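You operate a simulated robot arm through the tools that you are given. There is no shell and no other tool.

The job below is to be done with a simulated robot arm. You get a single attempt, and the scene is never put back.

JOB
Put things in order on the island top. At the end: the bread roll from the island top stands on top of the yellow round cheese; the salt mill is on the green tin; the clear glass with a red band stands where the honey jar stood; the honey jar from the island top stands where the bread roll stood; whatever was shut is shut again. Leave all else as you found it, and nothing knocked over. Set down upright: salt mill.
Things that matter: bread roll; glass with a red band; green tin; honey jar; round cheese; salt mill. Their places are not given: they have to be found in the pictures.

Only the result counts: the job must be done as asked and must still hold three seconds after the hand-in. Knocking over, shifting, dropping, spilling or breaking anything else fails it.

ROBOT AND FRAMES
A 7-joint arm with a two-finger parallel gripper, fixed in place. Base frame: the origin is at the foot of the arm, x ahead of it, y to its left, z up; the work surface is at about z = 0. Lengths are in mm, angles in rad, forces in N, time in s.
With the tool pointing down near the work surface it reaches from about 220 to 580 mm from the base axis. Its first joint turns from -1.152 to 1.152 rad. Payload 2.5 kg.
The tool frame sits at the grasp point between the pads (the TCP): z along the fingers, y along the line on which they close. The tips reach 23 mm beyond it. Largest opening 94 mm; finger width 38, thickness 10; the body of the gripper, 54 by 96 mm, starts 39 mm behind the TCP.
Orientation is that of the tool frame in the base frame, as a unit quaternion [w, x, y, z]. With the fingers straight down and closing along the base's y, the tool's x points along the base's -x, its y along +y and its z along -z.

CONTROLS
- The arm moves only by the tool step_arm. Its argument "increments" is a list of rows, each a list of 7 numbers: the turn, a rotation vector about the tool's x, y, z in units of 60 degrees (1.0 is 60 degrees), then the shift along the tool's x, y, z in units of 250 mm (1.0 is 250 mm), then the finger opening in mm, from 0 to 94. In form: [[ax, ay, az, x, y, z, jaw], ...]. A call has 1 to 20 rows; each row is the pose to reach, as a shift and turn from the pose commanded when the call began, along the tool's axes at that moment. A call with a number of a shift or a turn outside -1 to 1 is refused whole. Rows are played at 5 a second. More than 50 mm and 0.15 rad between two rows, or a gripper value outside its range, and nothing of the call is played. Where a pose cannot be reached the arm comes as near as it can. A force on the tool above 40 N (or 10 N above the force at the start of the call, whichever is more), or a blocked arm, ends the call early, and 0.2 s more pass. Each finger travels about 108 mm/s and halts on what it meets, pressing with about 31 N; the grip force reading is that of the motor and also rises with nothing between the fingers. The clock runs only during rows and for 0.2 s after the last one: add rows that repeat a pose to give the fingers time. The reply holds the time, the measured pose of the TCP, the force on the tool along the base axes, the opening and the grip force, in the units named above and with some noise, with the torque about the TCP (base axes, N m) and any sound that the robot's microphone picked up.
- Cameras (640 x 400 px; columns grow to the right, rows downward): "scene" is fixed at [111.2, -402.2, 545]; the picture's right is [0.88, -0.48, 0.00], its down [-0.27, -0.50, -0.83] and it looks along [0.39, 0.73, -0.56] (base axes); focal length 271 px, centre (320, 200). "wrist" rides on the gripper at [86, 16, -75] in the tool frame; the picture's right is [-0.18, 0.98, 0.00], its down [-0.58, -0.11, -0.81] and it looks along [-0.79, -0.15, 0.59] (tool axes); focal length 243 px, centre (320, 200).
- get_image(camera): a new picture of that camera. No time passes.
- pixel_to_xyz(camera, pixels): for up to 12 pixels [column, row] of the newest picture of that camera ("zoom" is the newest enlarged one), the place [x, y, z] in the base frame of the surface seen there, good to about 2 mm. No time passes.
- inspect(camera, box): a new picture of the part [left, top, right, bottom] of that camera's present view, enlarged. No time passes.
- sign_off(): hands the job in; it is judged then, once.

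Leave the gripper open and the arm clear of the work at the hand-in unless told otherwise.

The tools are called after ">>>" as a command line: name --pt "numbers of a row" for each row, then --argument value for the rest, lists and objects as JSON in quotes. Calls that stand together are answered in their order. step_arm: Moves the arm, as the interface text tells. Its arguments: {"type":"object","properties":{"increments":{"type":"array","items":{"type":"array","items":{"type":"number"}}}},"required":["increments"]} The other tools are called the same way: get_image (camera) takes a picture; pixel_to_xyz (camera, pixels) gives the place of the surface under pixels of a picture; inspect (camera, box) takes an enlarged picture of a part of a camera's view; sign_off () hands the job in.

At the start:

```text
time_s: 0.0
ee_pos: [346.1, -70.4, 346.0]
ee_rot: [0.0, 0.001, 1.0, 0.0]
contact_force: [0.3, -0.2, 0.4]
moment: [0.04, 0.0, -0.01]
width: 94.2
gripper_force: 0.1
```

scene: 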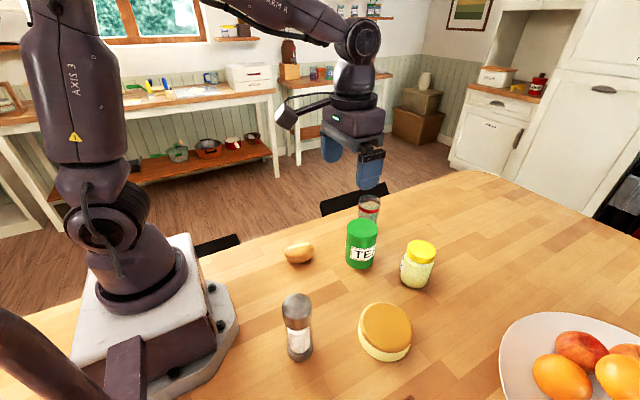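
wrist: 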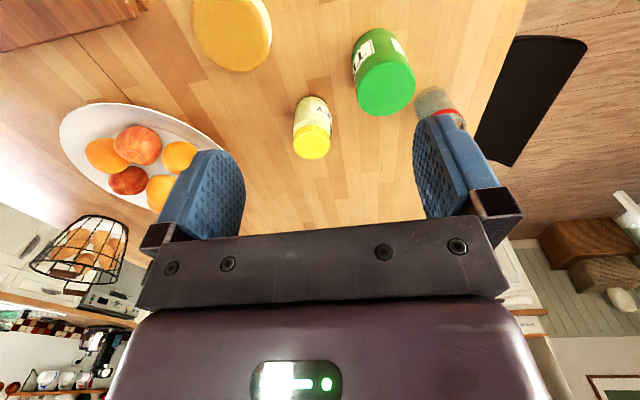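

I see the roll (299,252), the green tin (361,244), the glass with the red band behind it (369,208), the yellow-lidded jar (418,264), the salt mill (298,327) and the cheese (385,331). I'll enlarge the picture to get the details.

>>> inspect --camera "scene" --box '[260, 180, 460, 305]'

>>> inspect --camera "scene" --box '[260, 270, 460, 395]'

>>> pixel_to_xyz --camera "scene" --pixels '[[299, 245], [299, 262], [285, 253], [313, 250], [361, 228], [361, 262], [421, 247], [415, 283], [297, 298], [299, 355], [385, 320], [385, 355]]'

```text
3.20 times, centred on (360, 242) of scene
```

zoom: 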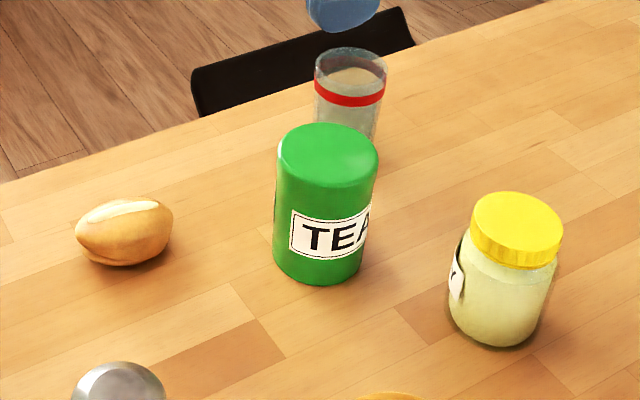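

```text
3.20 times, centred on (360, 332) of scene
```

zoom: 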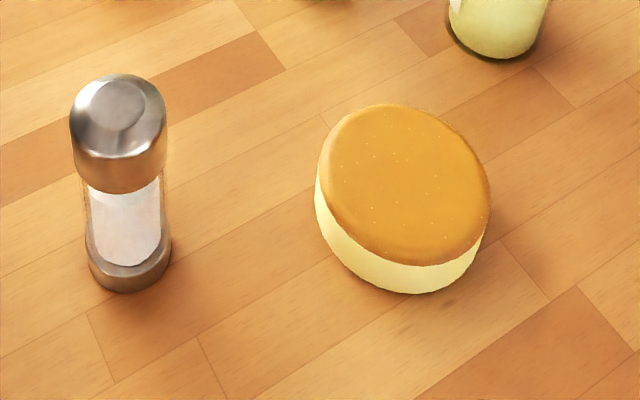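

```text
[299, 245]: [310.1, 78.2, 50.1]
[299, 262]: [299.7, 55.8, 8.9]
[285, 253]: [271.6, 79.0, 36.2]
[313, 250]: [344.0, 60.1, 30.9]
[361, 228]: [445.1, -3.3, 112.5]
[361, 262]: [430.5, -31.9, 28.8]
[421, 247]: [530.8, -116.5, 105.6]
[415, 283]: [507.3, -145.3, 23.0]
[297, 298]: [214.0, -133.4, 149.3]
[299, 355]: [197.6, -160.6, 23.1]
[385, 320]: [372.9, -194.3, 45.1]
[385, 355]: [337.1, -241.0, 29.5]
```

I've got first positions. Next I'll enlarge the wrist view for the jar label, the glass contents and whether anything else is on the surface, and probe the table height and outlines in the scene picture.

>>> inspect --camera "wrist" --box '[280, 10, 480, 165]'

>>> inspect --camera "scene" --box '[340, 180, 440, 242]'

>>> pixel_to_xyz --camera "scene" --pixels '[[340, 300], [400, 220], [450, 320], [260, 300], [369, 209], [369, 199], [362, 217], [358, 212], [379, 212], [360, 205], [379, 203], [369, 215]]'

```text
2.58 times, centred on (380, 88) of wrist
```

zoom: 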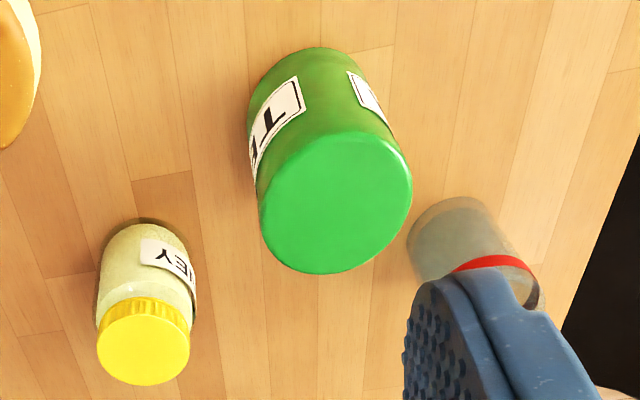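

```text
6.40 times, centred on (390, 211) of scene
```

zoom: 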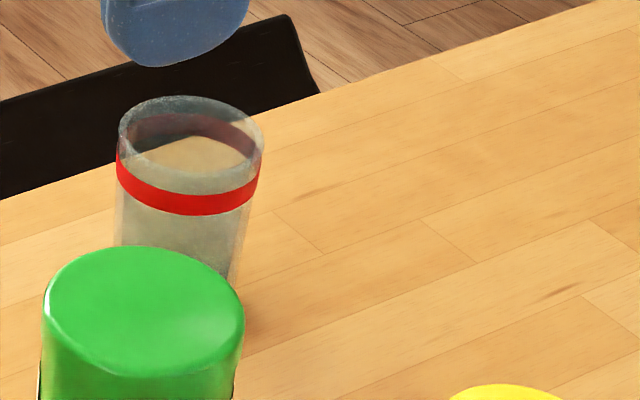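

```text
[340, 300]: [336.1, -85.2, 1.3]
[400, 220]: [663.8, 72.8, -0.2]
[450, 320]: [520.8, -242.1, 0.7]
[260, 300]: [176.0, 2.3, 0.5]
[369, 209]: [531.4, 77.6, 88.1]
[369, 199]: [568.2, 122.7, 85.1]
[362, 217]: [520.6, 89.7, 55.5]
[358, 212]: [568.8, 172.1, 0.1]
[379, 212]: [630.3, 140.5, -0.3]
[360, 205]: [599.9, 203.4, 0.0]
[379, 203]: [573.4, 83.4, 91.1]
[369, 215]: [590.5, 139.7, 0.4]
```

The label reads "...EY", so the yellow-lidded jar is the honey jar. The table is at z≈0. Next I'll measure each object precisely with enlarged views, starting with the roll.

>>> inspect --camera "scene" --box '[272, 232, 328, 267]'

```text
11.43 times, centred on (300, 250) of scene
```

zoom: 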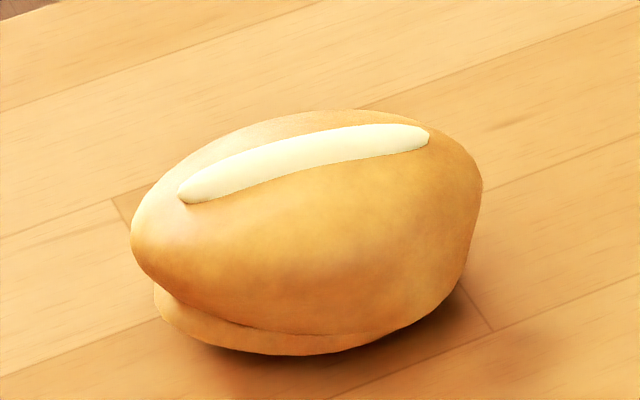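

The roll lies with its slash on top and its long axis running left to right, slightly upward. I'll probe points across it: the slash ends, the outline ends and the bottom edge.

>>> pixel_to_xyz --camera "zoom" --pixels '[[190, 190], [300, 155], [420, 135], [140, 230], [475, 190], [300, 115], [300, 345], [200, 325], [400, 325], [460, 270], [230, 250], [380, 250]]'

>>> inspect --camera "scene" --box '[345, 290, 425, 370]'

```text
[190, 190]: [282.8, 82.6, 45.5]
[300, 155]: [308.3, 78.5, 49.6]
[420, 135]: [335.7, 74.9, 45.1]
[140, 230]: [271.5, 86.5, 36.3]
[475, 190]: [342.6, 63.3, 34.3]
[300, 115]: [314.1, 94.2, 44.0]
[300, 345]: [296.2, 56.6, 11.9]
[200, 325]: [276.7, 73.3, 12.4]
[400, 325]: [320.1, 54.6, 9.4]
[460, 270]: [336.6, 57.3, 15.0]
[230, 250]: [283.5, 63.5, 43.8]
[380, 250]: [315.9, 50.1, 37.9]
```

```text
5.00 times, centred on (385, 330) of scene
```

zoom: 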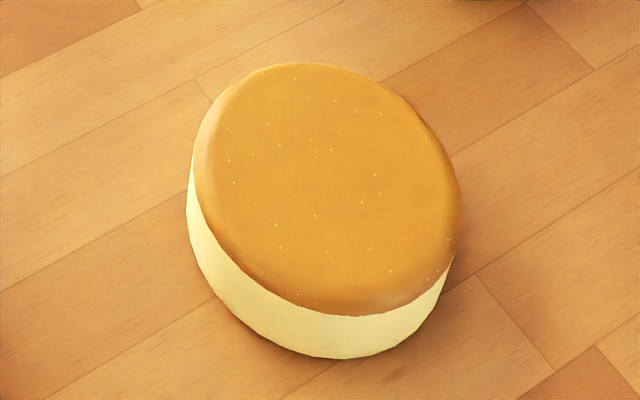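

The cheese fills the zoom: its top ellipse spans columns 195–461 and rows 63–315. I'll probe its rim and centre.

>>> pixel_to_xyz --camera "zoom" --pixels '[[200, 160], [455, 205], [290, 67], [340, 308], [325, 190], [220, 110], [420, 120], [250, 270], [440, 280], [340, 355], [210, 260], [450, 270]]'

>>> inspect --camera "scene" --box '[335, 210, 391, 280]'

```text
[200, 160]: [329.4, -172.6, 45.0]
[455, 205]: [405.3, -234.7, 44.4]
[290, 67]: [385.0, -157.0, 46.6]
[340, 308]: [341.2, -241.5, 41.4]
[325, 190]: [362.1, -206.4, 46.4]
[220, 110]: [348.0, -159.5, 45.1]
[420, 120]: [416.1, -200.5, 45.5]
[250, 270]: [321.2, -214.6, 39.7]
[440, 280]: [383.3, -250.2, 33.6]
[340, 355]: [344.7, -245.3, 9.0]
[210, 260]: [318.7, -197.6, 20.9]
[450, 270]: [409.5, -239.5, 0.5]
```

```text
5.71 times, centred on (363, 245) of scene
```

zoom: 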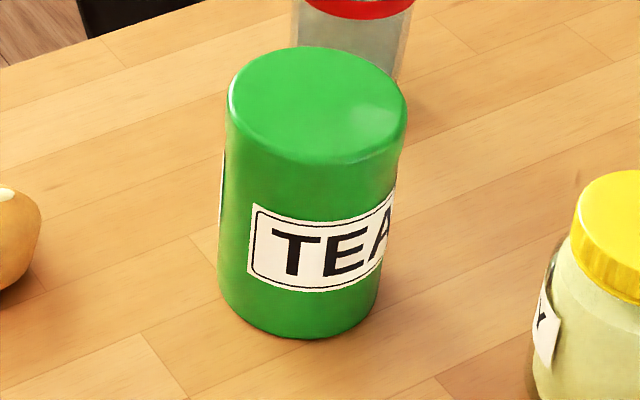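

The cheese top is a disc of about 48 mm radius centred near (368,-202), top z≈46. Next are the green tin's top and edges.

>>> pixel_to_xyz --camera "zoom" --pixels '[[232, 95], [402, 115], [295, 52], [340, 155], [317, 105], [260, 65], [385, 80], [260, 140], [385, 145], [300, 330], [225, 280], [370, 300]]'

>>> inspect --camera "scene" --box '[390, 230, 446, 300]'

```text
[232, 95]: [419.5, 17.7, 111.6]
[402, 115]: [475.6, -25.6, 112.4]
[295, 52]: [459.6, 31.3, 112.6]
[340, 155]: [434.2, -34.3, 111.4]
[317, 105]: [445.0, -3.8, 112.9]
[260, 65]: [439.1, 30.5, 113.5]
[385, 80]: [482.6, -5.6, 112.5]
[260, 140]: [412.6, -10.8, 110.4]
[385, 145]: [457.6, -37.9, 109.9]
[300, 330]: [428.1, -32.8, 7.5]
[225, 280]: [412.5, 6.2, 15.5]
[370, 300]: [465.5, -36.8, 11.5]
```

```text
5.71 times, centred on (418, 265) of scene
```

zoom: 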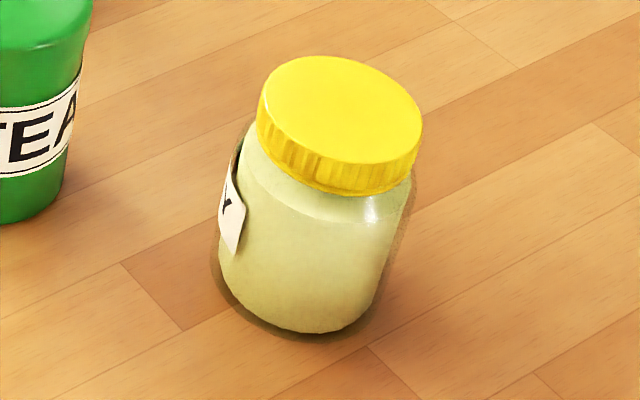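

The tin is centred near (447.5,-3) with radius ≈36 and top z≈112.5. Next is the honey jar: lid ellipse columns 258–422, body below.

>>> pixel_to_xyz --camera "zoom" --pixels '[[264, 98], [416, 125], [320, 60], [352, 158], [340, 108], [290, 70], [395, 90], [285, 140], [320, 320], [232, 250], [375, 290], [300, 230]]'

>>> inspect --camera "scene" --box '[270, 283, 330, 368]'

```text
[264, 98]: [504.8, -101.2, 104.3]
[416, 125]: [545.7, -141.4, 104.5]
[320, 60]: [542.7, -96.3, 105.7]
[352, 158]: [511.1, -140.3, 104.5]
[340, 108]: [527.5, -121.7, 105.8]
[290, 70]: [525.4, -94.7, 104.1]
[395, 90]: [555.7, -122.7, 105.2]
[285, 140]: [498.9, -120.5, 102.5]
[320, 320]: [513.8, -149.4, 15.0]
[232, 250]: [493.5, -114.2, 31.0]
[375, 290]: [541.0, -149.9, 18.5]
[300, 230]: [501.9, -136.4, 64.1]
```

```text
4.71 times, centred on (300, 326) of scene
```

zoom: 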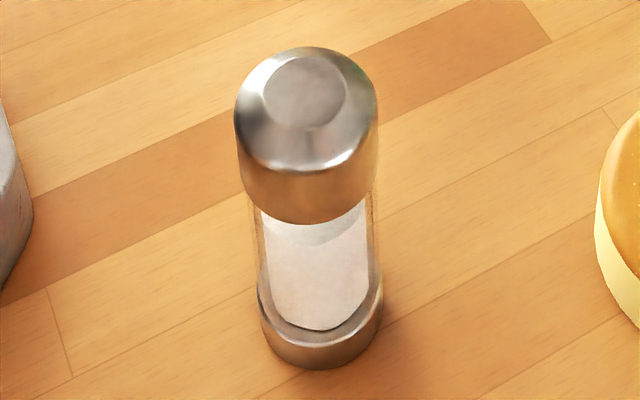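

The honey jar is centred near (527,-120.5): lid radius ≈28.5, body ≈33, height ≈105. Next is the salt mill: cap at columns 234–378, base at rows 290–368.

>>> pixel_to_xyz --camera "zoom" --pixels '[[305, 90], [240, 110], [372, 110], [305, 52], [305, 165], [308, 215], [320, 362], [265, 325], [378, 320], [315, 270], [250, 190], [366, 190]]'

>>> inspect --camera "scene" --box '[349, 188, 389, 228]'

```text
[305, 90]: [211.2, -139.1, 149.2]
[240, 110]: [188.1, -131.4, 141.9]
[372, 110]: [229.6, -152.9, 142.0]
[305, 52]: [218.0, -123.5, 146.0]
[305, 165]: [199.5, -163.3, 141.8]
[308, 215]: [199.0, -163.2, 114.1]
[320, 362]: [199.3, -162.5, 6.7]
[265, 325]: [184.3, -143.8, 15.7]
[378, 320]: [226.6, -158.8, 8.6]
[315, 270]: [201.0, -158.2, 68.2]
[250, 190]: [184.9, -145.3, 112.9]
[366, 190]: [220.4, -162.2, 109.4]
```

```text
10.00 times, centred on (369, 208) of scene
```

zoom: 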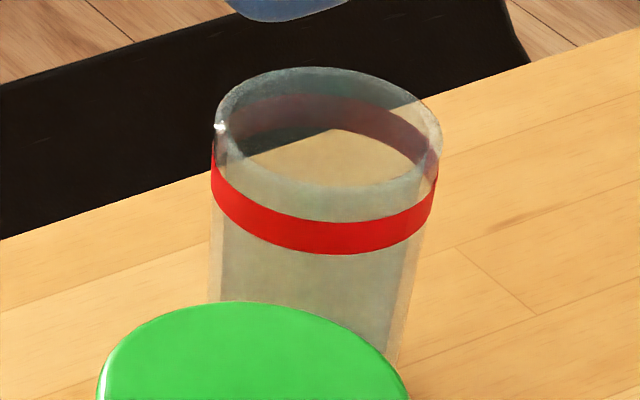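

The mill is centred near (208,-142.5), radius ≈22, height ≈149.5. Next I'll probe the glass: rim ellipse columns 213–442, rows 66–188, red band at the front.

>>> pixel_to_xyz --camera "zoom" --pixels '[[217, 125], [438, 140], [310, 72], [340, 186], [330, 235], [220, 190], [425, 215], [300, 290], [390, 320], [215, 280], [320, 115], [340, 160]]'

>>> get_image --camera "wrist"

```text
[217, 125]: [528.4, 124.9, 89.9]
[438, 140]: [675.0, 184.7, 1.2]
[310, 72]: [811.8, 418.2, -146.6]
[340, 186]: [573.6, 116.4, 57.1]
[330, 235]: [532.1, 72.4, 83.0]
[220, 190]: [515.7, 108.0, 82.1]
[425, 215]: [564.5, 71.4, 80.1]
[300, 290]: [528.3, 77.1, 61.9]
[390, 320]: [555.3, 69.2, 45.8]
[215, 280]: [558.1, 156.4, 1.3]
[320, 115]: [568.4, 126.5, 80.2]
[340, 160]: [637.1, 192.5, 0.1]
```

```text
taken
```

wrist: 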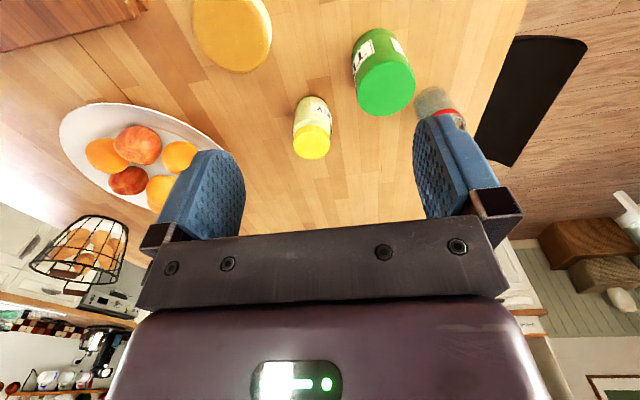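

The glass is centred near (547.5,100), radius ≈33, rim ≈95 mm, and it looks empty: the table shows through it. I now have first estimates for everything. Next I'll move the arm back to about (230,60,320) so the wrist camera can see the roll from above.

>>> step_arm --pt "0 0 0 0.077 0.087 0.017 94" --pt "0 0 0 0.155 0.173 0.035 94" --pt "0 0 0 0.232 0.26 0.052 94" --pt "0 0 0 0.309 0.347 0.069 94" --pt "0 0 0 0.387 0.433 0.087 94" --pt "0 0 0 0.464 0.52 0.104 94" --pt "0 0 0 0.464 0.52 0.104 94"

>>> get_image --camera "wrist"

```text
time_s: 1.6
ee_pos: [228.4, 60.3, 320.0]
ee_rot: [0.0, 0.001, 1.0, -0.001]
contact_force: [0.4, -0.3, -0.1]
moment: [0.0, 0.0, 0.01]
width: 94.0
gripper_force: 0.1
```

```text
taken
```

wrist: 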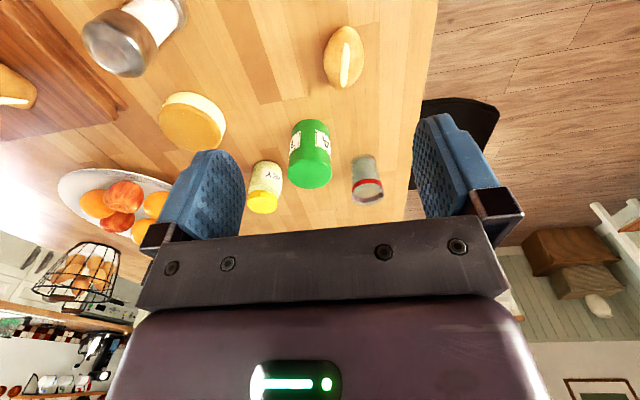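

The roll is in view at (343,57). There's a second roll at the far left (15,88), on separate reddish wood off the island top, so the one I need is at (343,57). I'll enlarge both the target roll and the glass.

>>> inspect --camera "wrist" --box '[313, 17, 377, 97]'

>>> pixel_to_xyz --camera "wrist" --pixels '[[341, 30], [344, 57], [344, 84], [326, 57], [360, 57], [330, 75], [360, 70], [346, 47], [343, 87], [15, 88], [50, 50], [351, 28]]'

```text
5.00 times, centred on (345, 57) of wrist
```

zoom: 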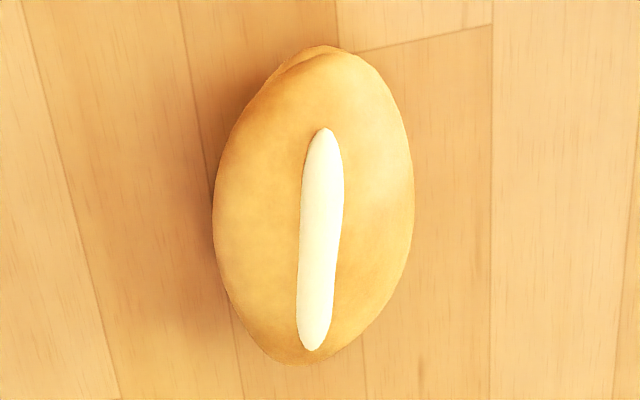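

```text
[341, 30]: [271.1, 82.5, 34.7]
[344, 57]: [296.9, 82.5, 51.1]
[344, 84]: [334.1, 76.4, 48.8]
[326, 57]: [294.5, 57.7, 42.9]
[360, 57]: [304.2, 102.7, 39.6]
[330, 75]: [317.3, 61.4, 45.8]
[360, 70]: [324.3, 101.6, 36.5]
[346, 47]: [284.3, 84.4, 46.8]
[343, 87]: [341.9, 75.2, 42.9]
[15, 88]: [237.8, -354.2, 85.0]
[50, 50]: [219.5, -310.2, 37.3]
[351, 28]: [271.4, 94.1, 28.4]
```

The second roll sits at (238,-354) on something raised (z≈37), so it isn't the island-top one. I'll probe the target roll's outline in the zoom: left 214, right 412, top 47, bottom 363.

>>> pixel_to_xyz --camera "zoom" --pixels '[[218, 200], [408, 200], [320, 52], [295, 358], [225, 260], [400, 270], [228, 150], [395, 120], [325, 135], [312, 345], [220, 230], [410, 230]]'

>>> inspect --camera "wrist" --box '[340, 145, 396, 215]'

```text
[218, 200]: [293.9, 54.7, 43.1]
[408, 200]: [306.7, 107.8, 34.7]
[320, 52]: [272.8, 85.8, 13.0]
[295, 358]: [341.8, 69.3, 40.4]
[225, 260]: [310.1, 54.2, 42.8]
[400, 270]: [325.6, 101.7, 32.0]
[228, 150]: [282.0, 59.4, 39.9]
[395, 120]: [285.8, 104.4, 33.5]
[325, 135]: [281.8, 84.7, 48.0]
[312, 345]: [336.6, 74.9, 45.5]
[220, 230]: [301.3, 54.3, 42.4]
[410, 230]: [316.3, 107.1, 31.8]
```

```text
5.71 times, centred on (368, 180) of wrist
```

zoom: 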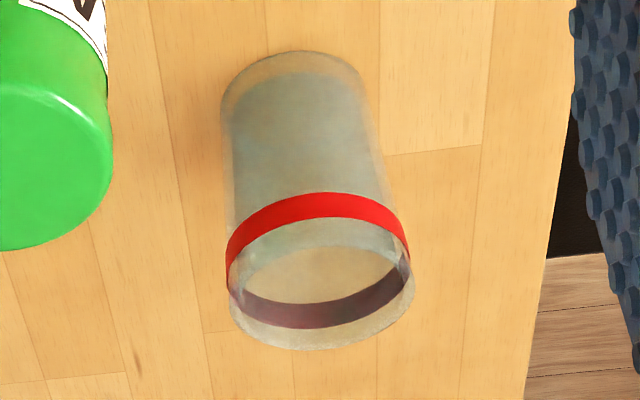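

The roll centre is near (308,80), long axis at about -0.18 rad, width ≈55, top ≈50. Now I'll probe the glass in this zoom: the red band front at row 205, its sides, and the base outline.

>>> pixel_to_xyz --camera "zoom" --pixels '[[317, 205], [237, 240], [400, 235], [270, 212], [365, 210], [300, 310], [350, 300], [300, 120], [240, 110], [360, 120], [237, 270], [405, 262]]'

>>> inspect --camera "wrist" --box '[230, 110, 340, 220]'

```text
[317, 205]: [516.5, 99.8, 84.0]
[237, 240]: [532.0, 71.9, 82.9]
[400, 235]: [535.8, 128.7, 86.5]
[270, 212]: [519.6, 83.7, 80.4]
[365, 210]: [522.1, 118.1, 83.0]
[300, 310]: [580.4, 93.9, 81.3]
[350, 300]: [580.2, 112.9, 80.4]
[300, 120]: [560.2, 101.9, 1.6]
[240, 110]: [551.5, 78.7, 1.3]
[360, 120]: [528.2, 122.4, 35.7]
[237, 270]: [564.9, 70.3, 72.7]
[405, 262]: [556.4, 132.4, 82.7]
```

```text
3.64 times, centred on (285, 165) of wrist
```

zoom: 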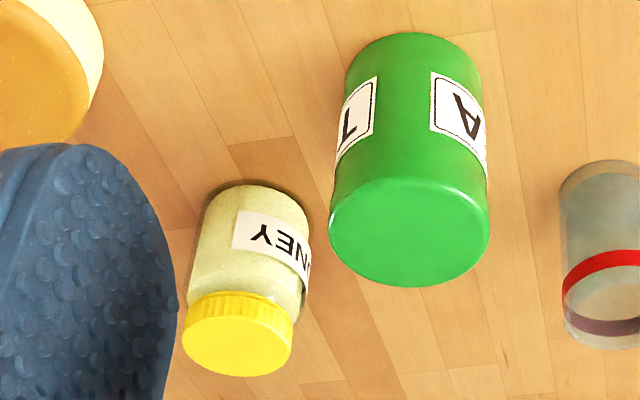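

The glass is centred at (548.5,101), band radius ≈32. Now I'll pick the roll, moving first to above it (308,80,130) with a yaw of -0.18 rad and the fingers open.

>>> step_arm --pt "0 0 0.03 -0.053 0.013 0.12 94" --pt "0 0 0.06 -0.106 0.026 0.25 94" --pt "0 0 0.09 -0.159 0.039 0.38 94" --pt "0 0 0.12 -0.212 0.053 0.5 94" --pt "0 0 0.15 -0.265 0.066 0.63 94" --pt "0 0 0.172 -0.318 0.079 0.76 94" --pt "0 0 0.172 -0.318 0.079 0.76 94"

>>> get_image --camera "scene"

>>> get_image --camera "wrist"

```text
time_s: 3.2
ee_pos: [308.8, 79.6, 131.4]
ee_rot: [0.0, 0.091, 0.996, -0.001]
contact_force: [1.5, 0.1, -0.8]
moment: [0.01, -0.02, 0.03]
width: 93.9
gripper_force: 0.0
```

```text
taken
```

scene: 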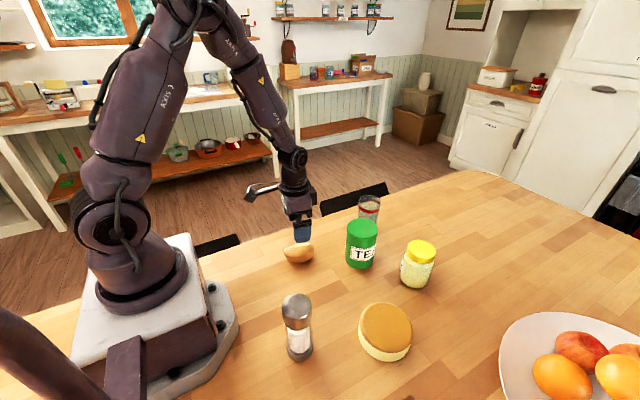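

```text
taken
```

wrist: 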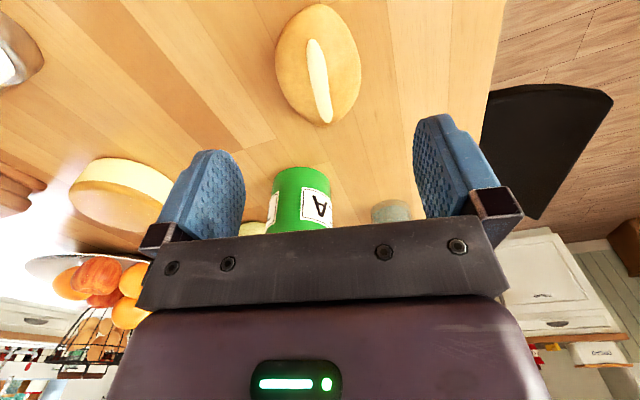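

The yaw is right and the TCP is at (308.8,79.6,131). I'll check the roll's outline in this closer wrist view before going down.

>>> pixel_to_xyz --camera "wrist" --pixels '[[309, 41], [326, 119], [278, 60], [359, 65], [315, 6], [325, 123], [276, 45], [361, 50], [300, 110], [350, 95]]'

```text
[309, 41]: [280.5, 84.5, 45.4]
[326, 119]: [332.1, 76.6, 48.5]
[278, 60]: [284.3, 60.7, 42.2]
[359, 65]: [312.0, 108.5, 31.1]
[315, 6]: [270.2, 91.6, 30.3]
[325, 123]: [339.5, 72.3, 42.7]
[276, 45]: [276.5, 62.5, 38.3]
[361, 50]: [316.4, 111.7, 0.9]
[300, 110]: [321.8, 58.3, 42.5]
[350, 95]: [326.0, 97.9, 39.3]
```

The outline agrees with centre (308,80). Now I go straight down to z≈30 with fingers open, then close on the roll.

>>> step_arm --pt "0 0 0 0 0.002 0.1 94" --pt "0 0 0 0 0.003 0.2 94" --pt "0 0 0 0 0.003 0.3 94" --pt "0 0 0 0 0.003 0.36 94" --pt "0 0 0 0 0.003 0.405 94" --pt "0 0 0 0 0.003 0.405 94"

>>> step_arm --pt "0 0 0 0 0 0 80" --pt "0 0 0 0 0 0 60" --pt "0 0 0 0 0 0 40" --pt "0 0 0 0 0 0 30" --pt "0 0 0 0 0 0 30"

>>> get_image --camera "scene"

```text
time_s: 4.6
ee_pos: [308.6, 78.3, 28.3]
ee_rot: [0.0, 0.091, 0.996, 0.0]
contact_force: [0.0, 0.1, -0.1]
moment: [0.01, 0.01, -0.01]
width: 93.7
gripper_force: 0.0
```

```text
time_s: 5.8
ee_pos: [308.6, 78.8, 29.2]
ee_rot: [0.0, 0.09, 0.996, -0.001]
contact_force: [0.6, 0.5, 0.3]
moment: [-0.01, 0.01, -0.04]
width: 54.6
gripper_force: 31.4
```

```text
taken
```

scene: 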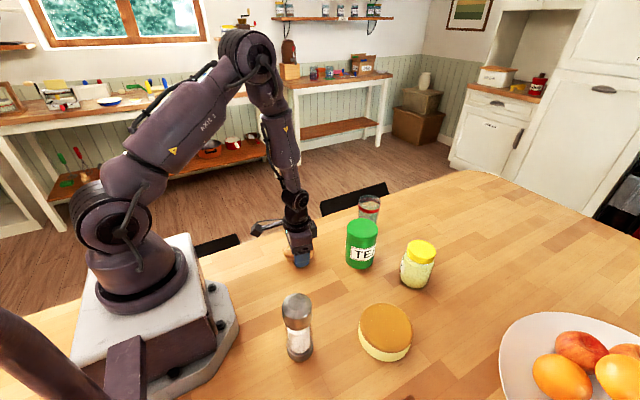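

The roll is held (opening 54.6, grip 31 N). I'll lift it straight up to z≈200, then move sideways halfway toward the cheese.

>>> step_arm --pt "0 0 0 0 0 -0.04 30" --pt "0 0 0 0 0 -0.14 30" --pt "0 0 0 0 0 -0.28 30" --pt "0 0 0 0 0 -0.42 30" --pt "0 0 0 0 0 -0.56 30" --pt "0 0 0 0 0 -0.68 30" --pt "0 0 0 -0.04 -0.1 -0.68 30" --pt "0 0 0 -0.09 -0.22 -0.68 30" --pt "0 0 0 -0.14 -0.34 -0.68 30" --pt "0 0 0 -0.19 -0.46 -0.68 30" --pt "0 0 0 -0.219 -0.531 -0.68 30" --pt "0 0 0 -0.219 -0.531 -0.68 30"

```text
time_s: 8.4
ee_pos: [337.0, -59.5, 201.6]
ee_rot: [0.0, 0.091, 0.996, 0.0]
contact_force: [-0.7, 0.7, 0.0]
moment: [-0.03, 0.0, 0.01]
width: 54.6
gripper_force: 30.6
```

The roll is still held (54.6). I'll continue to above the cheese centre (368,-202), then down to z≈105.

>>> step_arm --pt "0 0 0 -0.05 -0.12 0 30" --pt "0 0 0 -0.1 -0.24 0 30" --pt "0 0 0 -0.15 -0.36 0 30" --pt "0 0 0 -0.2 -0.47 0 30" --pt "0 0 0 -0.225 -0.538 0 30" --pt "0 0 0 -0.225 -0.538 0.1 30" --pt "0 0 0 -0.225 -0.538 0.2 30" --pt "0 0 0 -0.225 -0.538 0.3 30" --pt "0 0 0 -0.225 -0.538 0.38 30" --pt "0 0 0 -0.225 -0.538 0.38 30"

>>> get_image --camera "scene"

>>> get_image --camera "wrist"

```text
time_s: 10.6
ee_pos: [371.2, -204.4, 103.6]
ee_rot: [0.0, 0.091, 0.996, -0.001]
contact_force: [0.3, 0.4, -1.0]
moment: [0.01, 0.01, 0.01]
width: 54.6
gripper_force: 31.0
```

```text
taken
```

scene: 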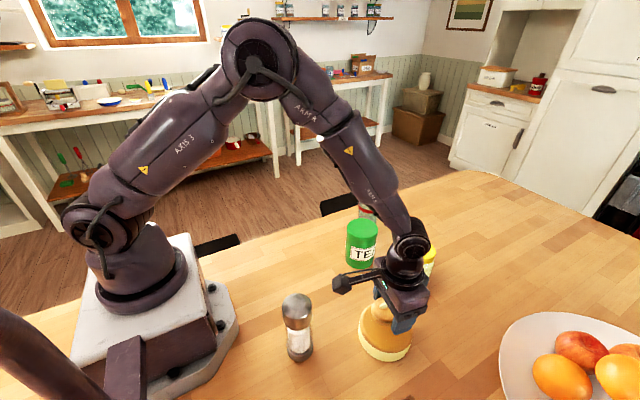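

```text
taken
```

wrist: 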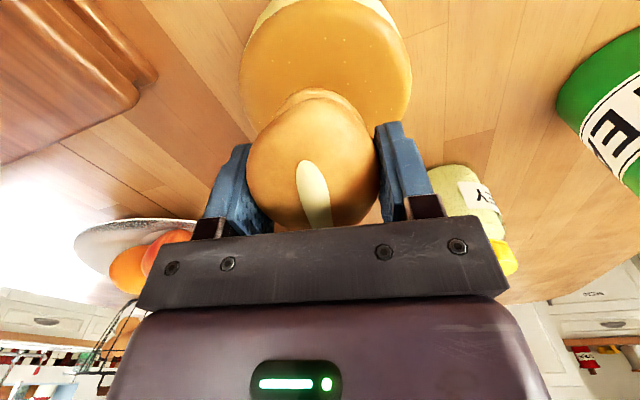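

The roll is above the cheese at (371,-204,104). The wrist view shows the cheese disc right under it at (325,60). I'll shift slightly back toward the centre (-2.5,+2) and lower to just above contact.

>>> step_arm --pt "0 0 0 0.011 0.006 0.03 30" --pt "0 0 0 0.011 0.006 0.06 30" --pt "0 0 0 0.011 0.006 0.085 30" --pt "0 0 0 0.011 0.006 0.1 30" --pt "0 0 0 0.011 0.006 0.1 30"

>>> inspect --camera "scene" --box '[330, 270, 450, 370]'

```text
time_s: 11.8
ee_pos: [369.3, -200.7, 78.9]
ee_rot: [0.0, 0.091, 0.996, -0.001]
contact_force: [-0.7, 0.6, -0.1]
moment: [-0.03, 0.02, 0.01]
width: 54.6
gripper_force: 31.4
```

```text
4.00 times, centred on (390, 320) of scene
```

zoom: 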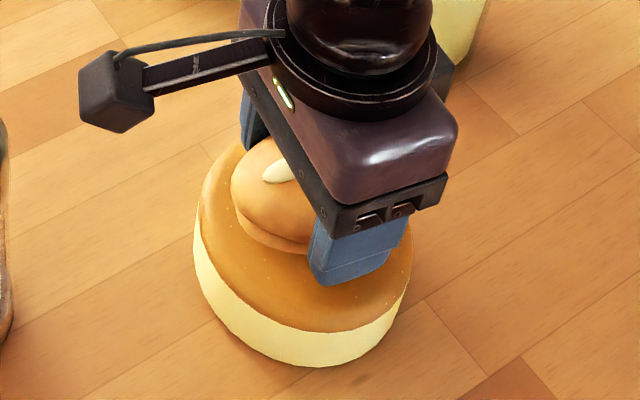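

No contact yet at z≈78.9. I'll lower in 1 mm steps until the force rises.

>>> step_arm --pt "0 0 0 0 0 0.004 30" --pt "0 0 0 0 0 0.008 30" --pt "0 0 0 0 0 0.011 30" --pt "0 0 0 0 0 0.011 30"

```text
time_s: 12.8
ee_pos: [368.1, -200.7, 77.4]
ee_rot: [0.001, 0.091, 0.996, 0.001]
contact_force: [0.4, 0.6, -0.9]
moment: [-0.02, -0.01, 0.02]
width: 54.6
gripper_force: 30.7
```

Still no clear contact. I'll go another 1.5 mm down.

>>> step_arm --pt "0 0 0 0 0 0.003 30" --pt "0 0 0 0 0 0.006 30" --pt "0 0 0 0 0 0.006 30"

```text
time_s: 13.6
ee_pos: [368.0, -200.4, 75.2]
ee_rot: [0.0, 0.09, 0.996, 0.0]
contact_force: [-0.9, 0.7, 4.9]
moment: [-0.04, 0.03, 0.0]
width: 54.7
gripper_force: 30.7
```

The force along z rose to 4.9 N, so the roll rests on the cheese. I'll open the fingers in stages, then rise.

>>> step_arm --pt "0 0 0 0 0 0 56" --pt "0 0 0 0 0 0 60" --pt "0 0 0 0 0 0 70" --pt "0 0 0 0 0 0 84" --pt "0 0 0 0 0 0 94" --pt "0 0 0 0 0 0 94" --pt "0 0 0 0 0 -0.05 94" --pt "0 0 0 0 0 -0.15 94" --pt "0 0 0 0 0 -0.3 94" --pt "0 0 0 0 0 -0.48 94" --pt "0 0 0 0 0 -0.48 94"

>>> get_image --camera "scene"

>>> get_image --camera "wrist"

```text
time_s: 16.0
ee_pos: [368.0, -201.7, 196.4]
ee_rot: [0.0, 0.091, 0.996, -0.001]
contact_force: [0.2, -0.6, -0.1]
moment: [0.01, 0.0, 0.01]
width: 94.1
gripper_force: 0.0
```

```text
taken
```

scene: 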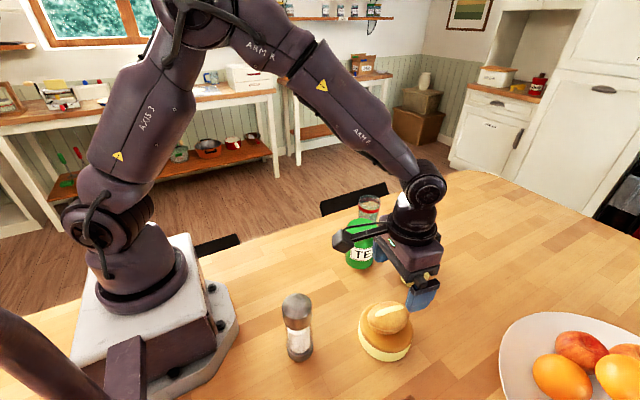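

```text
taken
```

wrist: 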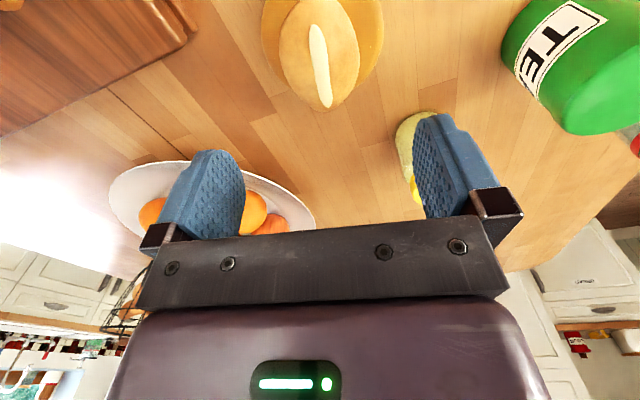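

The roll rests centred on the cheese. Next is the honey jar at (527,-120.5). I'll move above it at z≈196, turning the yaw back to 0.

>>> step_arm --pt "0 0 -0.03 -0.094 0.072 0 94" --pt "0 0 -0.06 -0.189 0.145 0 94" --pt "0 0 -0.09 -0.283 0.217 0 94" --pt "0 0 -0.12 -0.377 0.289 0 94" --pt "0 0 -0.15 -0.472 0.362 0 94" --pt "0 0 -0.174 -0.566 0.434 0 94" --pt "0 0 -0.174 -0.566 0.434 0 94"

>>> get_image --camera "scene"

>>> get_image --camera "wrist"

```text
time_s: 17.6
ee_pos: [526.1, -119.2, 197.2]
ee_rot: [0.0, -0.001, 1.0, 0.0]
contact_force: [0.4, 0.4, 0.1]
moment: [0.03, -0.01, -0.02]
width: 94.2
gripper_force: 0.0
```

```text
taken
```

scene: 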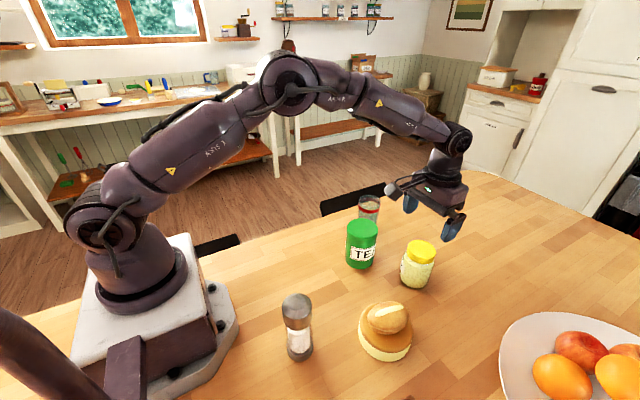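

```text
taken
```

wrist: 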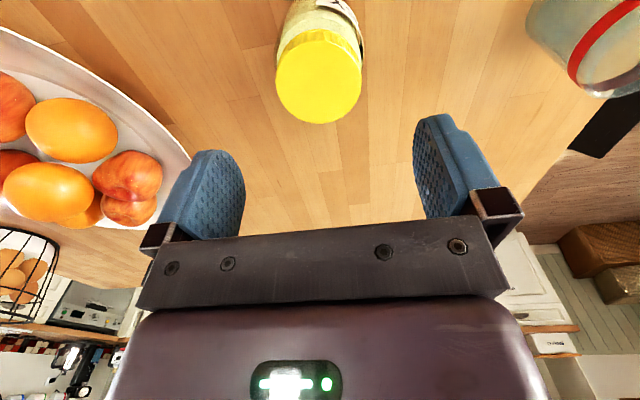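

Now the lid is in clear view at (319,77). I'll probe the lid rim and the jar body from here to refine the centre.

>>> pixel_to_xyz --camera "wrist" --pixels '[[278, 77], [360, 77], [318, 33], [319, 121], [290, 45], [348, 45], [290, 110], [348, 110], [319, 77], [310, 10], [297, 15], [355, 20]]'

>>> inspect --camera "wrist" --box '[250, 0, 390, 130]'

```text
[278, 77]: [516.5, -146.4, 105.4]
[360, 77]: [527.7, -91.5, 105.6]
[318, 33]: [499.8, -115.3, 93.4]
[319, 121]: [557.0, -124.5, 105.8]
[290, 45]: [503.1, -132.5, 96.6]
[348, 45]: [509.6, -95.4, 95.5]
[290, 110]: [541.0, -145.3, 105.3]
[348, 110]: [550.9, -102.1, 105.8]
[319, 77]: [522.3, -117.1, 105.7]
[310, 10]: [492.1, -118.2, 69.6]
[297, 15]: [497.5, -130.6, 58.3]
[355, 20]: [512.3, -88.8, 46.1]
```

```text
3.08 times, centred on (320, 65) of wrist
```

zoom: 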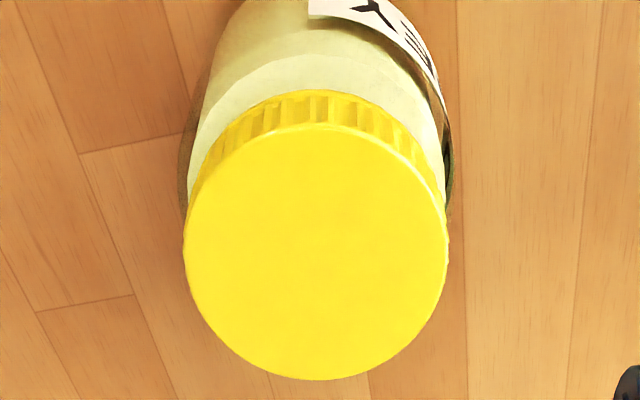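

The jar centre is refined to (528,-120), lid top at 105.7. I'll go down to z≈73 (palm clear of the lid by about 6 mm) with fingers open, in small steps.

>>> step_arm --pt "0 0 0 -0.007 -0.003 0.1 94" --pt "0 0 0 -0.007 -0.003 0.2 94" --pt "0 0 0 -0.007 -0.003 0.3 94" --pt "0 0 0 -0.007 -0.003 0.4 94" --pt "0 0 0 -0.007 -0.003 0.46 94" --pt "0 0 0 -0.007 -0.003 0.496 94" --pt "0 0 0 -0.007 -0.003 0.496 94"

>>> inspect --camera "scene" --box '[360, 190, 500, 300]'

```text
time_s: 19.2
ee_pos: [529.1, -120.8, 70.1]
ee_rot: [0.0, -0.001, 1.0, 0.0]
contact_force: [0.0, 0.2, -0.8]
moment: [0.01, -0.02, -0.02]
width: 94.0
gripper_force: 0.1
```

```text
3.64 times, centred on (430, 245) of scene
```

zoom: 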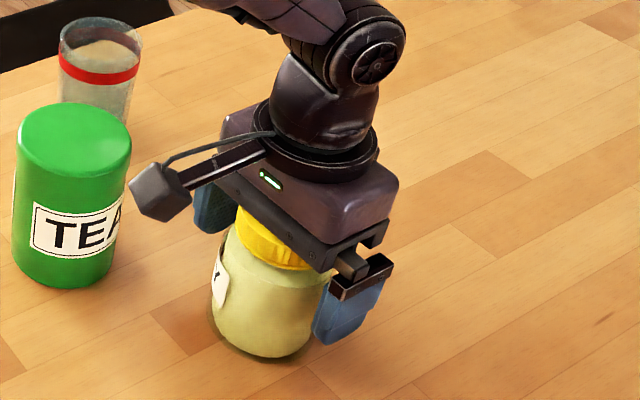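

I'm at (529,-121,70) with no contact force and the fingers straddling the jar. I'll close them now.

>>> step_arm --pt "0 0 0 0 0 0 85" --pt "0 0 0 0 0 0 75" --pt "0 0 0 0 0 0 65" --pt "0 0 0 0 0 0 55" --pt "0 0 0 0 0 0 50" --pt "0 0 0 0 0 0 50"

```text
time_s: 20.6
ee_pos: [528.5, -121.0, 70.6]
ee_rot: [0.0, -0.001, 1.0, 0.0]
contact_force: [-1.1, 2.0, 0.8]
moment: [-0.02, -0.01, -0.05]
width: 71.1
gripper_force: 31.2
```

The jar is gripped at 71.1 mm with 31 N. I'll lift gently and check for slip.

>>> step_arm --pt "0 0 0 0 0 -0.02 50" --pt "0 0 0 0 0 -0.06 50" --pt "0 0 0 0 0 -0.12 50" --pt "0 0 0 0 0 -0.2 50" --pt "0 0 0 0 0 -0.2 50"

>>> inspect --camera "scene" --box '[360, 160, 500, 300]'

```text
time_s: 21.8
ee_pos: [528.1, -118.7, 121.4]
ee_rot: [-0.001, -0.001, 1.0, -0.001]
contact_force: [-0.2, 0.6, -4.2]
moment: [-0.01, 0.03, 0.02]
width: 71.3
gripper_force: 31.0
```

```text
2.86 times, centred on (430, 230) of scene
```

zoom: 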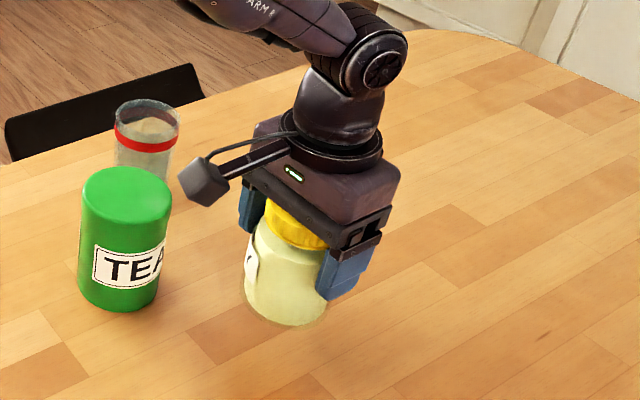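

The jar is held and weighs about 4 N. The green tin lies on the direct path, so I'll lift to z≈230 (jar bottom ≈160), then move sideways toward the roll's old spot (308.5,79.5).

>>> step_arm --pt "0 0 0 0 0 -0.1 50" --pt "0 0 0 0 0 -0.22 50" --pt "0 0 0 0 0 -0.34 50" --pt "0 0 0 0 0 -0.435 50" --pt "0 0 0 0.04 0.036 -0.435 50" --pt "0 0 0 0.12 0.109 -0.435 50" --pt "0 0 0 0.22 0.2 -0.435 50" --pt "0 0 0 0.32 0.291 -0.435 50" --pt "0 0 0 0.42 0.382 -0.435 50" --pt "0 0 0 0.52 0.473 -0.435 50" --pt "0 0 0 0.62 0.565 -0.435 50" --pt "0 0 0 0.72 0.656 -0.435 50" --pt "0 0 0 0.8 0.729 -0.435 50" --pt "0 0 0 0.86 0.78 -0.435 50" --pt "0 0 0 0.878 0.8 -0.435 50" --pt "0 0 0 0.878 0.8 -0.435 50"

>>> get_image --camera "scene"

>>> get_image --camera "wrist"

```text
time_s: 25.2
ee_pos: [307.4, 78.4, 230.8]
ee_rot: [0.001, -0.001, 1.0, -0.001]
contact_force: [-0.4, -0.4, -4.0]
moment: [-0.03, 0.01, 0.01]
width: 70.6
gripper_force: 31.0
```

```text
taken
```

scene: 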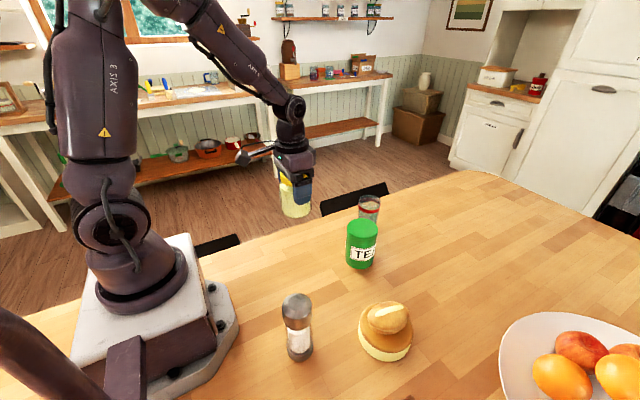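

```text
taken
```

wrist: 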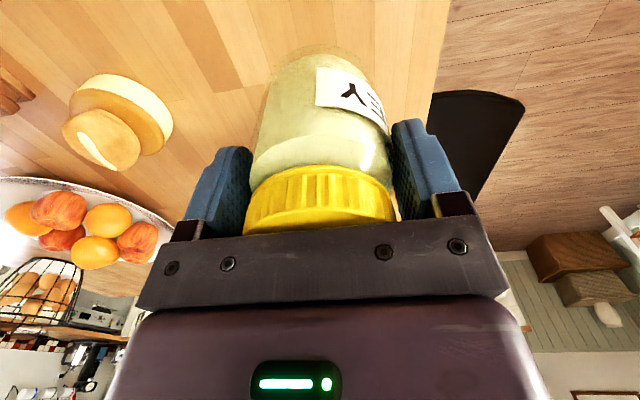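

The jar hangs level at (307,78,231) over the old roll spot. Before lowering I'll check where the table edge is near there.

>>> pixel_to_xyz --camera "scene" --pixels '[[270, 240], [285, 236], [280, 228], [320, 228], [330, 222], [300, 240]]'

>>> step_arm --pt "0 0 0 -0.004 0.004 0.08 50" --pt "0 0 0 -0.004 0.004 0.2 50" --pt "0 0 0 -0.004 0.004 0.32 50" --pt "0 0 0 -0.004 0.004 0.44 50" --pt "0 0 0 -0.004 0.004 0.54 50" --pt "0 0 0 -0.004 0.004 0.6 50" --pt "0 0 0 -0.004 0.004 0.6 50"

>>> inspect --camera "scene" --box '[240, 190, 360, 290]'

```text
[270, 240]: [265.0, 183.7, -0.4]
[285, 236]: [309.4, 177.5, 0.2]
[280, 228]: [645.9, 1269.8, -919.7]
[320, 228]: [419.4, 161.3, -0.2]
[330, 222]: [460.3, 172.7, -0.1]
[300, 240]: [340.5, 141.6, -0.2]
```

```text
time_s: 26.8
ee_pos: [309.1, 78.9, 80.3]
ee_rot: [0.001, -0.001, 1.0, 0.0]
contact_force: [0.3, -0.1, -4.7]
moment: [0.0, 0.0, -0.03]
width: 71.1
gripper_force: 31.0
```

```text
4.00 times, centred on (300, 240) of scene
```

zoom: 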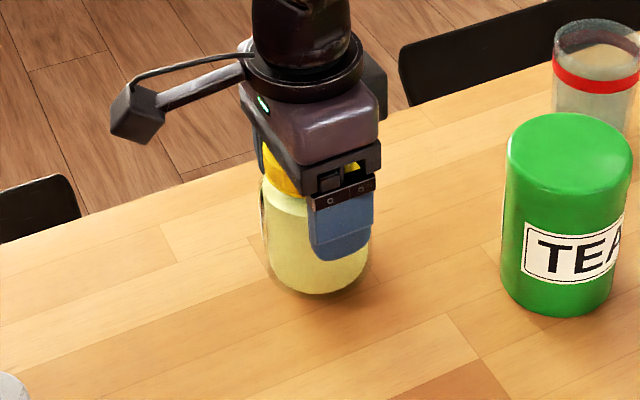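

The edge is beyond y≈177, so there's ample room. The jar is about 10 mm above the table; I'll lower 7 mm, then go slowly.

>>> step_arm --pt "0 0 0 0 0 0.012 50" --pt "0 0 0 0 0 0.022 50" --pt "0 0 0 0 0 0.028 50" --pt "0 0 0 0 0 0.028 50"

>>> step_arm --pt "0 0 0 0 0 0.004 50" --pt "0 0 0 0 0 0.004 50"

```text
time_s: 27.8
ee_pos: [310.2, 80.9, 72.0]
ee_rot: [0.0, -0.002, 1.0, -0.001]
contact_force: [-0.8, 0.2, -4.8]
moment: [-0.01, 0.05, -0.03]
width: 71.1
gripper_force: 31.2
```

```text
time_s: 28.4
ee_pos: [309.4, 79.9, 71.2]
ee_rot: [0.0, -0.001, 1.0, 0.001]
contact_force: [-0.9, -0.1, -4.1]
moment: [-0.03, -0.04, -0.01]
width: 71.1
gripper_force: 30.8
```

Still bearing the full weight (about -4 N), so no contact yet. I'll go 1 mm at a time.

>>> step_arm --pt "0 0 0 0 0 0.004 50" --pt "0 0 0 0 0 0.004 50"

>>> step_arm --pt "0 0 0 0 0 0.003 50" --pt "0 0 0 0 0 0.003 50"

```text
time_s: 29.0
ee_pos: [308.4, 80.0, 69.2]
ee_rot: [0.001, 0.0, 1.0, 0.0]
contact_force: [-0.7, 0.0, 7.6]
moment: [-0.18, 0.29, -0.08]
width: 71.0
gripper_force: 30.8
```

```text
time_s: 29.6
ee_pos: [310.0, 79.9, 70.1]
ee_rot: [0.001, 0.0, 1.0, 0.0]
contact_force: [-6.0, -2.3, 18.1]
moment: [0.31, 0.04, -0.06]
width: 71.3
gripper_force: 30.9
```

Contact is clear (force +18 N). I'll back up about 1 mm to relieve it, then open in stages and rise clear of the jar.

>>> step_arm --pt "0 0 0 0 0 -0.003 50" --pt "0 0 0 0 0 -0.003 72" --pt "0 0 0 0 0 -0.003 76" --pt "0 0 0 0 0 -0.003 84" --pt "0 0 0 0 0 -0.003 94" --pt "0 0 0 0 0 -0.003 94"

>>> step_arm --pt "0 0 0 0 0 -0.04 94" --pt "0 0 0 0 0 -0.12 94" --pt "0 0 0 0 0 -0.24 94" --pt "0 0 0 0 0 -0.36 94" --pt "0 0 0 0 0 -0.48 94" --pt "0 0 0 0 0 -0.56 94" --pt "0 0 0 0 0 -0.56 94"

>>> get_image --camera "scene"

>>> get_image --camera "wrist"

```text
time_s: 31.0
ee_pos: [310.2, 80.1, 71.9]
ee_rot: [0.001, -0.001, 1.0, -0.001]
contact_force: [0.0, -0.6, 0.3]
moment: [-0.03, -0.03, -0.01]
width: 93.9
gripper_force: 0.1
```

```text
time_s: 32.6
ee_pos: [307.9, 79.6, 210.5]
ee_rot: [0.0, 0.0, 1.0, 0.0]
contact_force: [0.0, -0.5, 0.5]
moment: [-0.05, 0.01, -0.02]
width: 94.0
gripper_force: 0.0
```

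```text
taken
```

scene: 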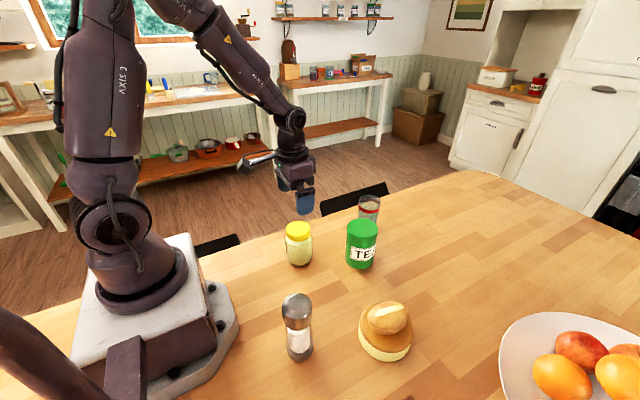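

```text
taken
```

wrist: 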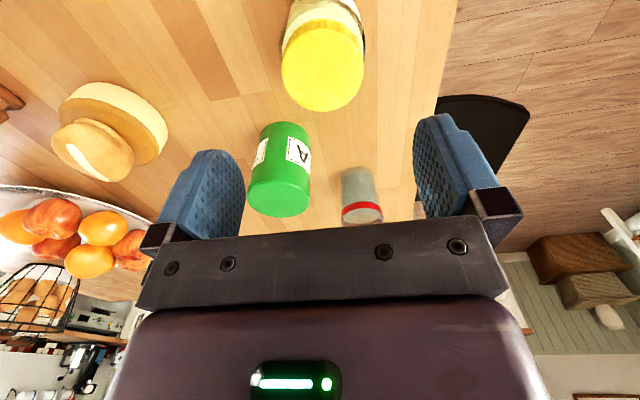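

The honey jar stands upright at the old roll spot. Next is the glass: I'll move to above (548.5,101) at z≈200.

>>> step_arm --pt "0 0 0 -0.1 0.009 0 94" --pt "0 0 0 -0.23 0.02 0 94" --pt "0 0 0 -0.36 0.032 0.01 94" --pt "0 0 0 -0.49 0.044 0.02 94" --pt "0 0 0 -0.62 0.055 0.03 94" --pt "0 0 0 -0.75 0.067 0.04 94" --pt "0 0 0 -0.87 0.078 0.04 94" --pt "0 0 0 -0.962 0.086 0.04 94" --pt "0 0 0 -0.962 0.086 0.04 94"

>>> get_image --camera "wrist"

>>> get_image --camera "scene"

```text
time_s: 34.6
ee_pos: [551.2, 102.3, 202.6]
ee_rot: [0.0, -0.002, 1.0, -0.001]
contact_force: [-0.3, -0.5, -0.8]
moment: [-0.01, 0.01, -0.01]
width: 94.0
gripper_force: 0.0
```

```text
taken
```

wrist: 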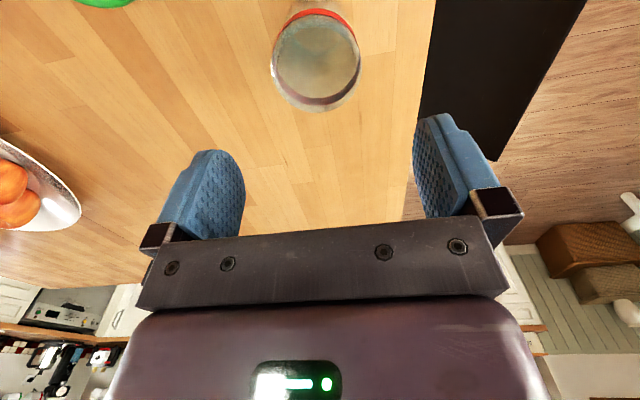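

```text
taken
```

scene: 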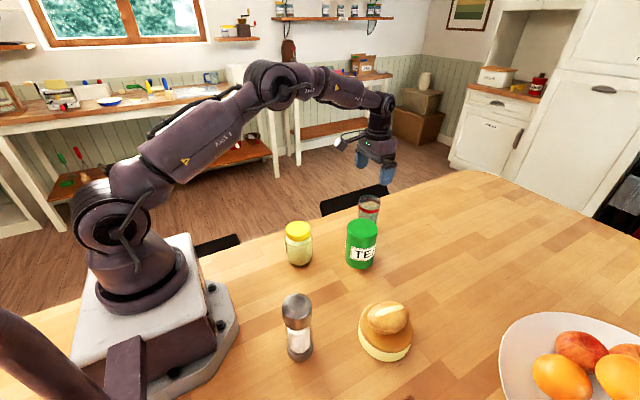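

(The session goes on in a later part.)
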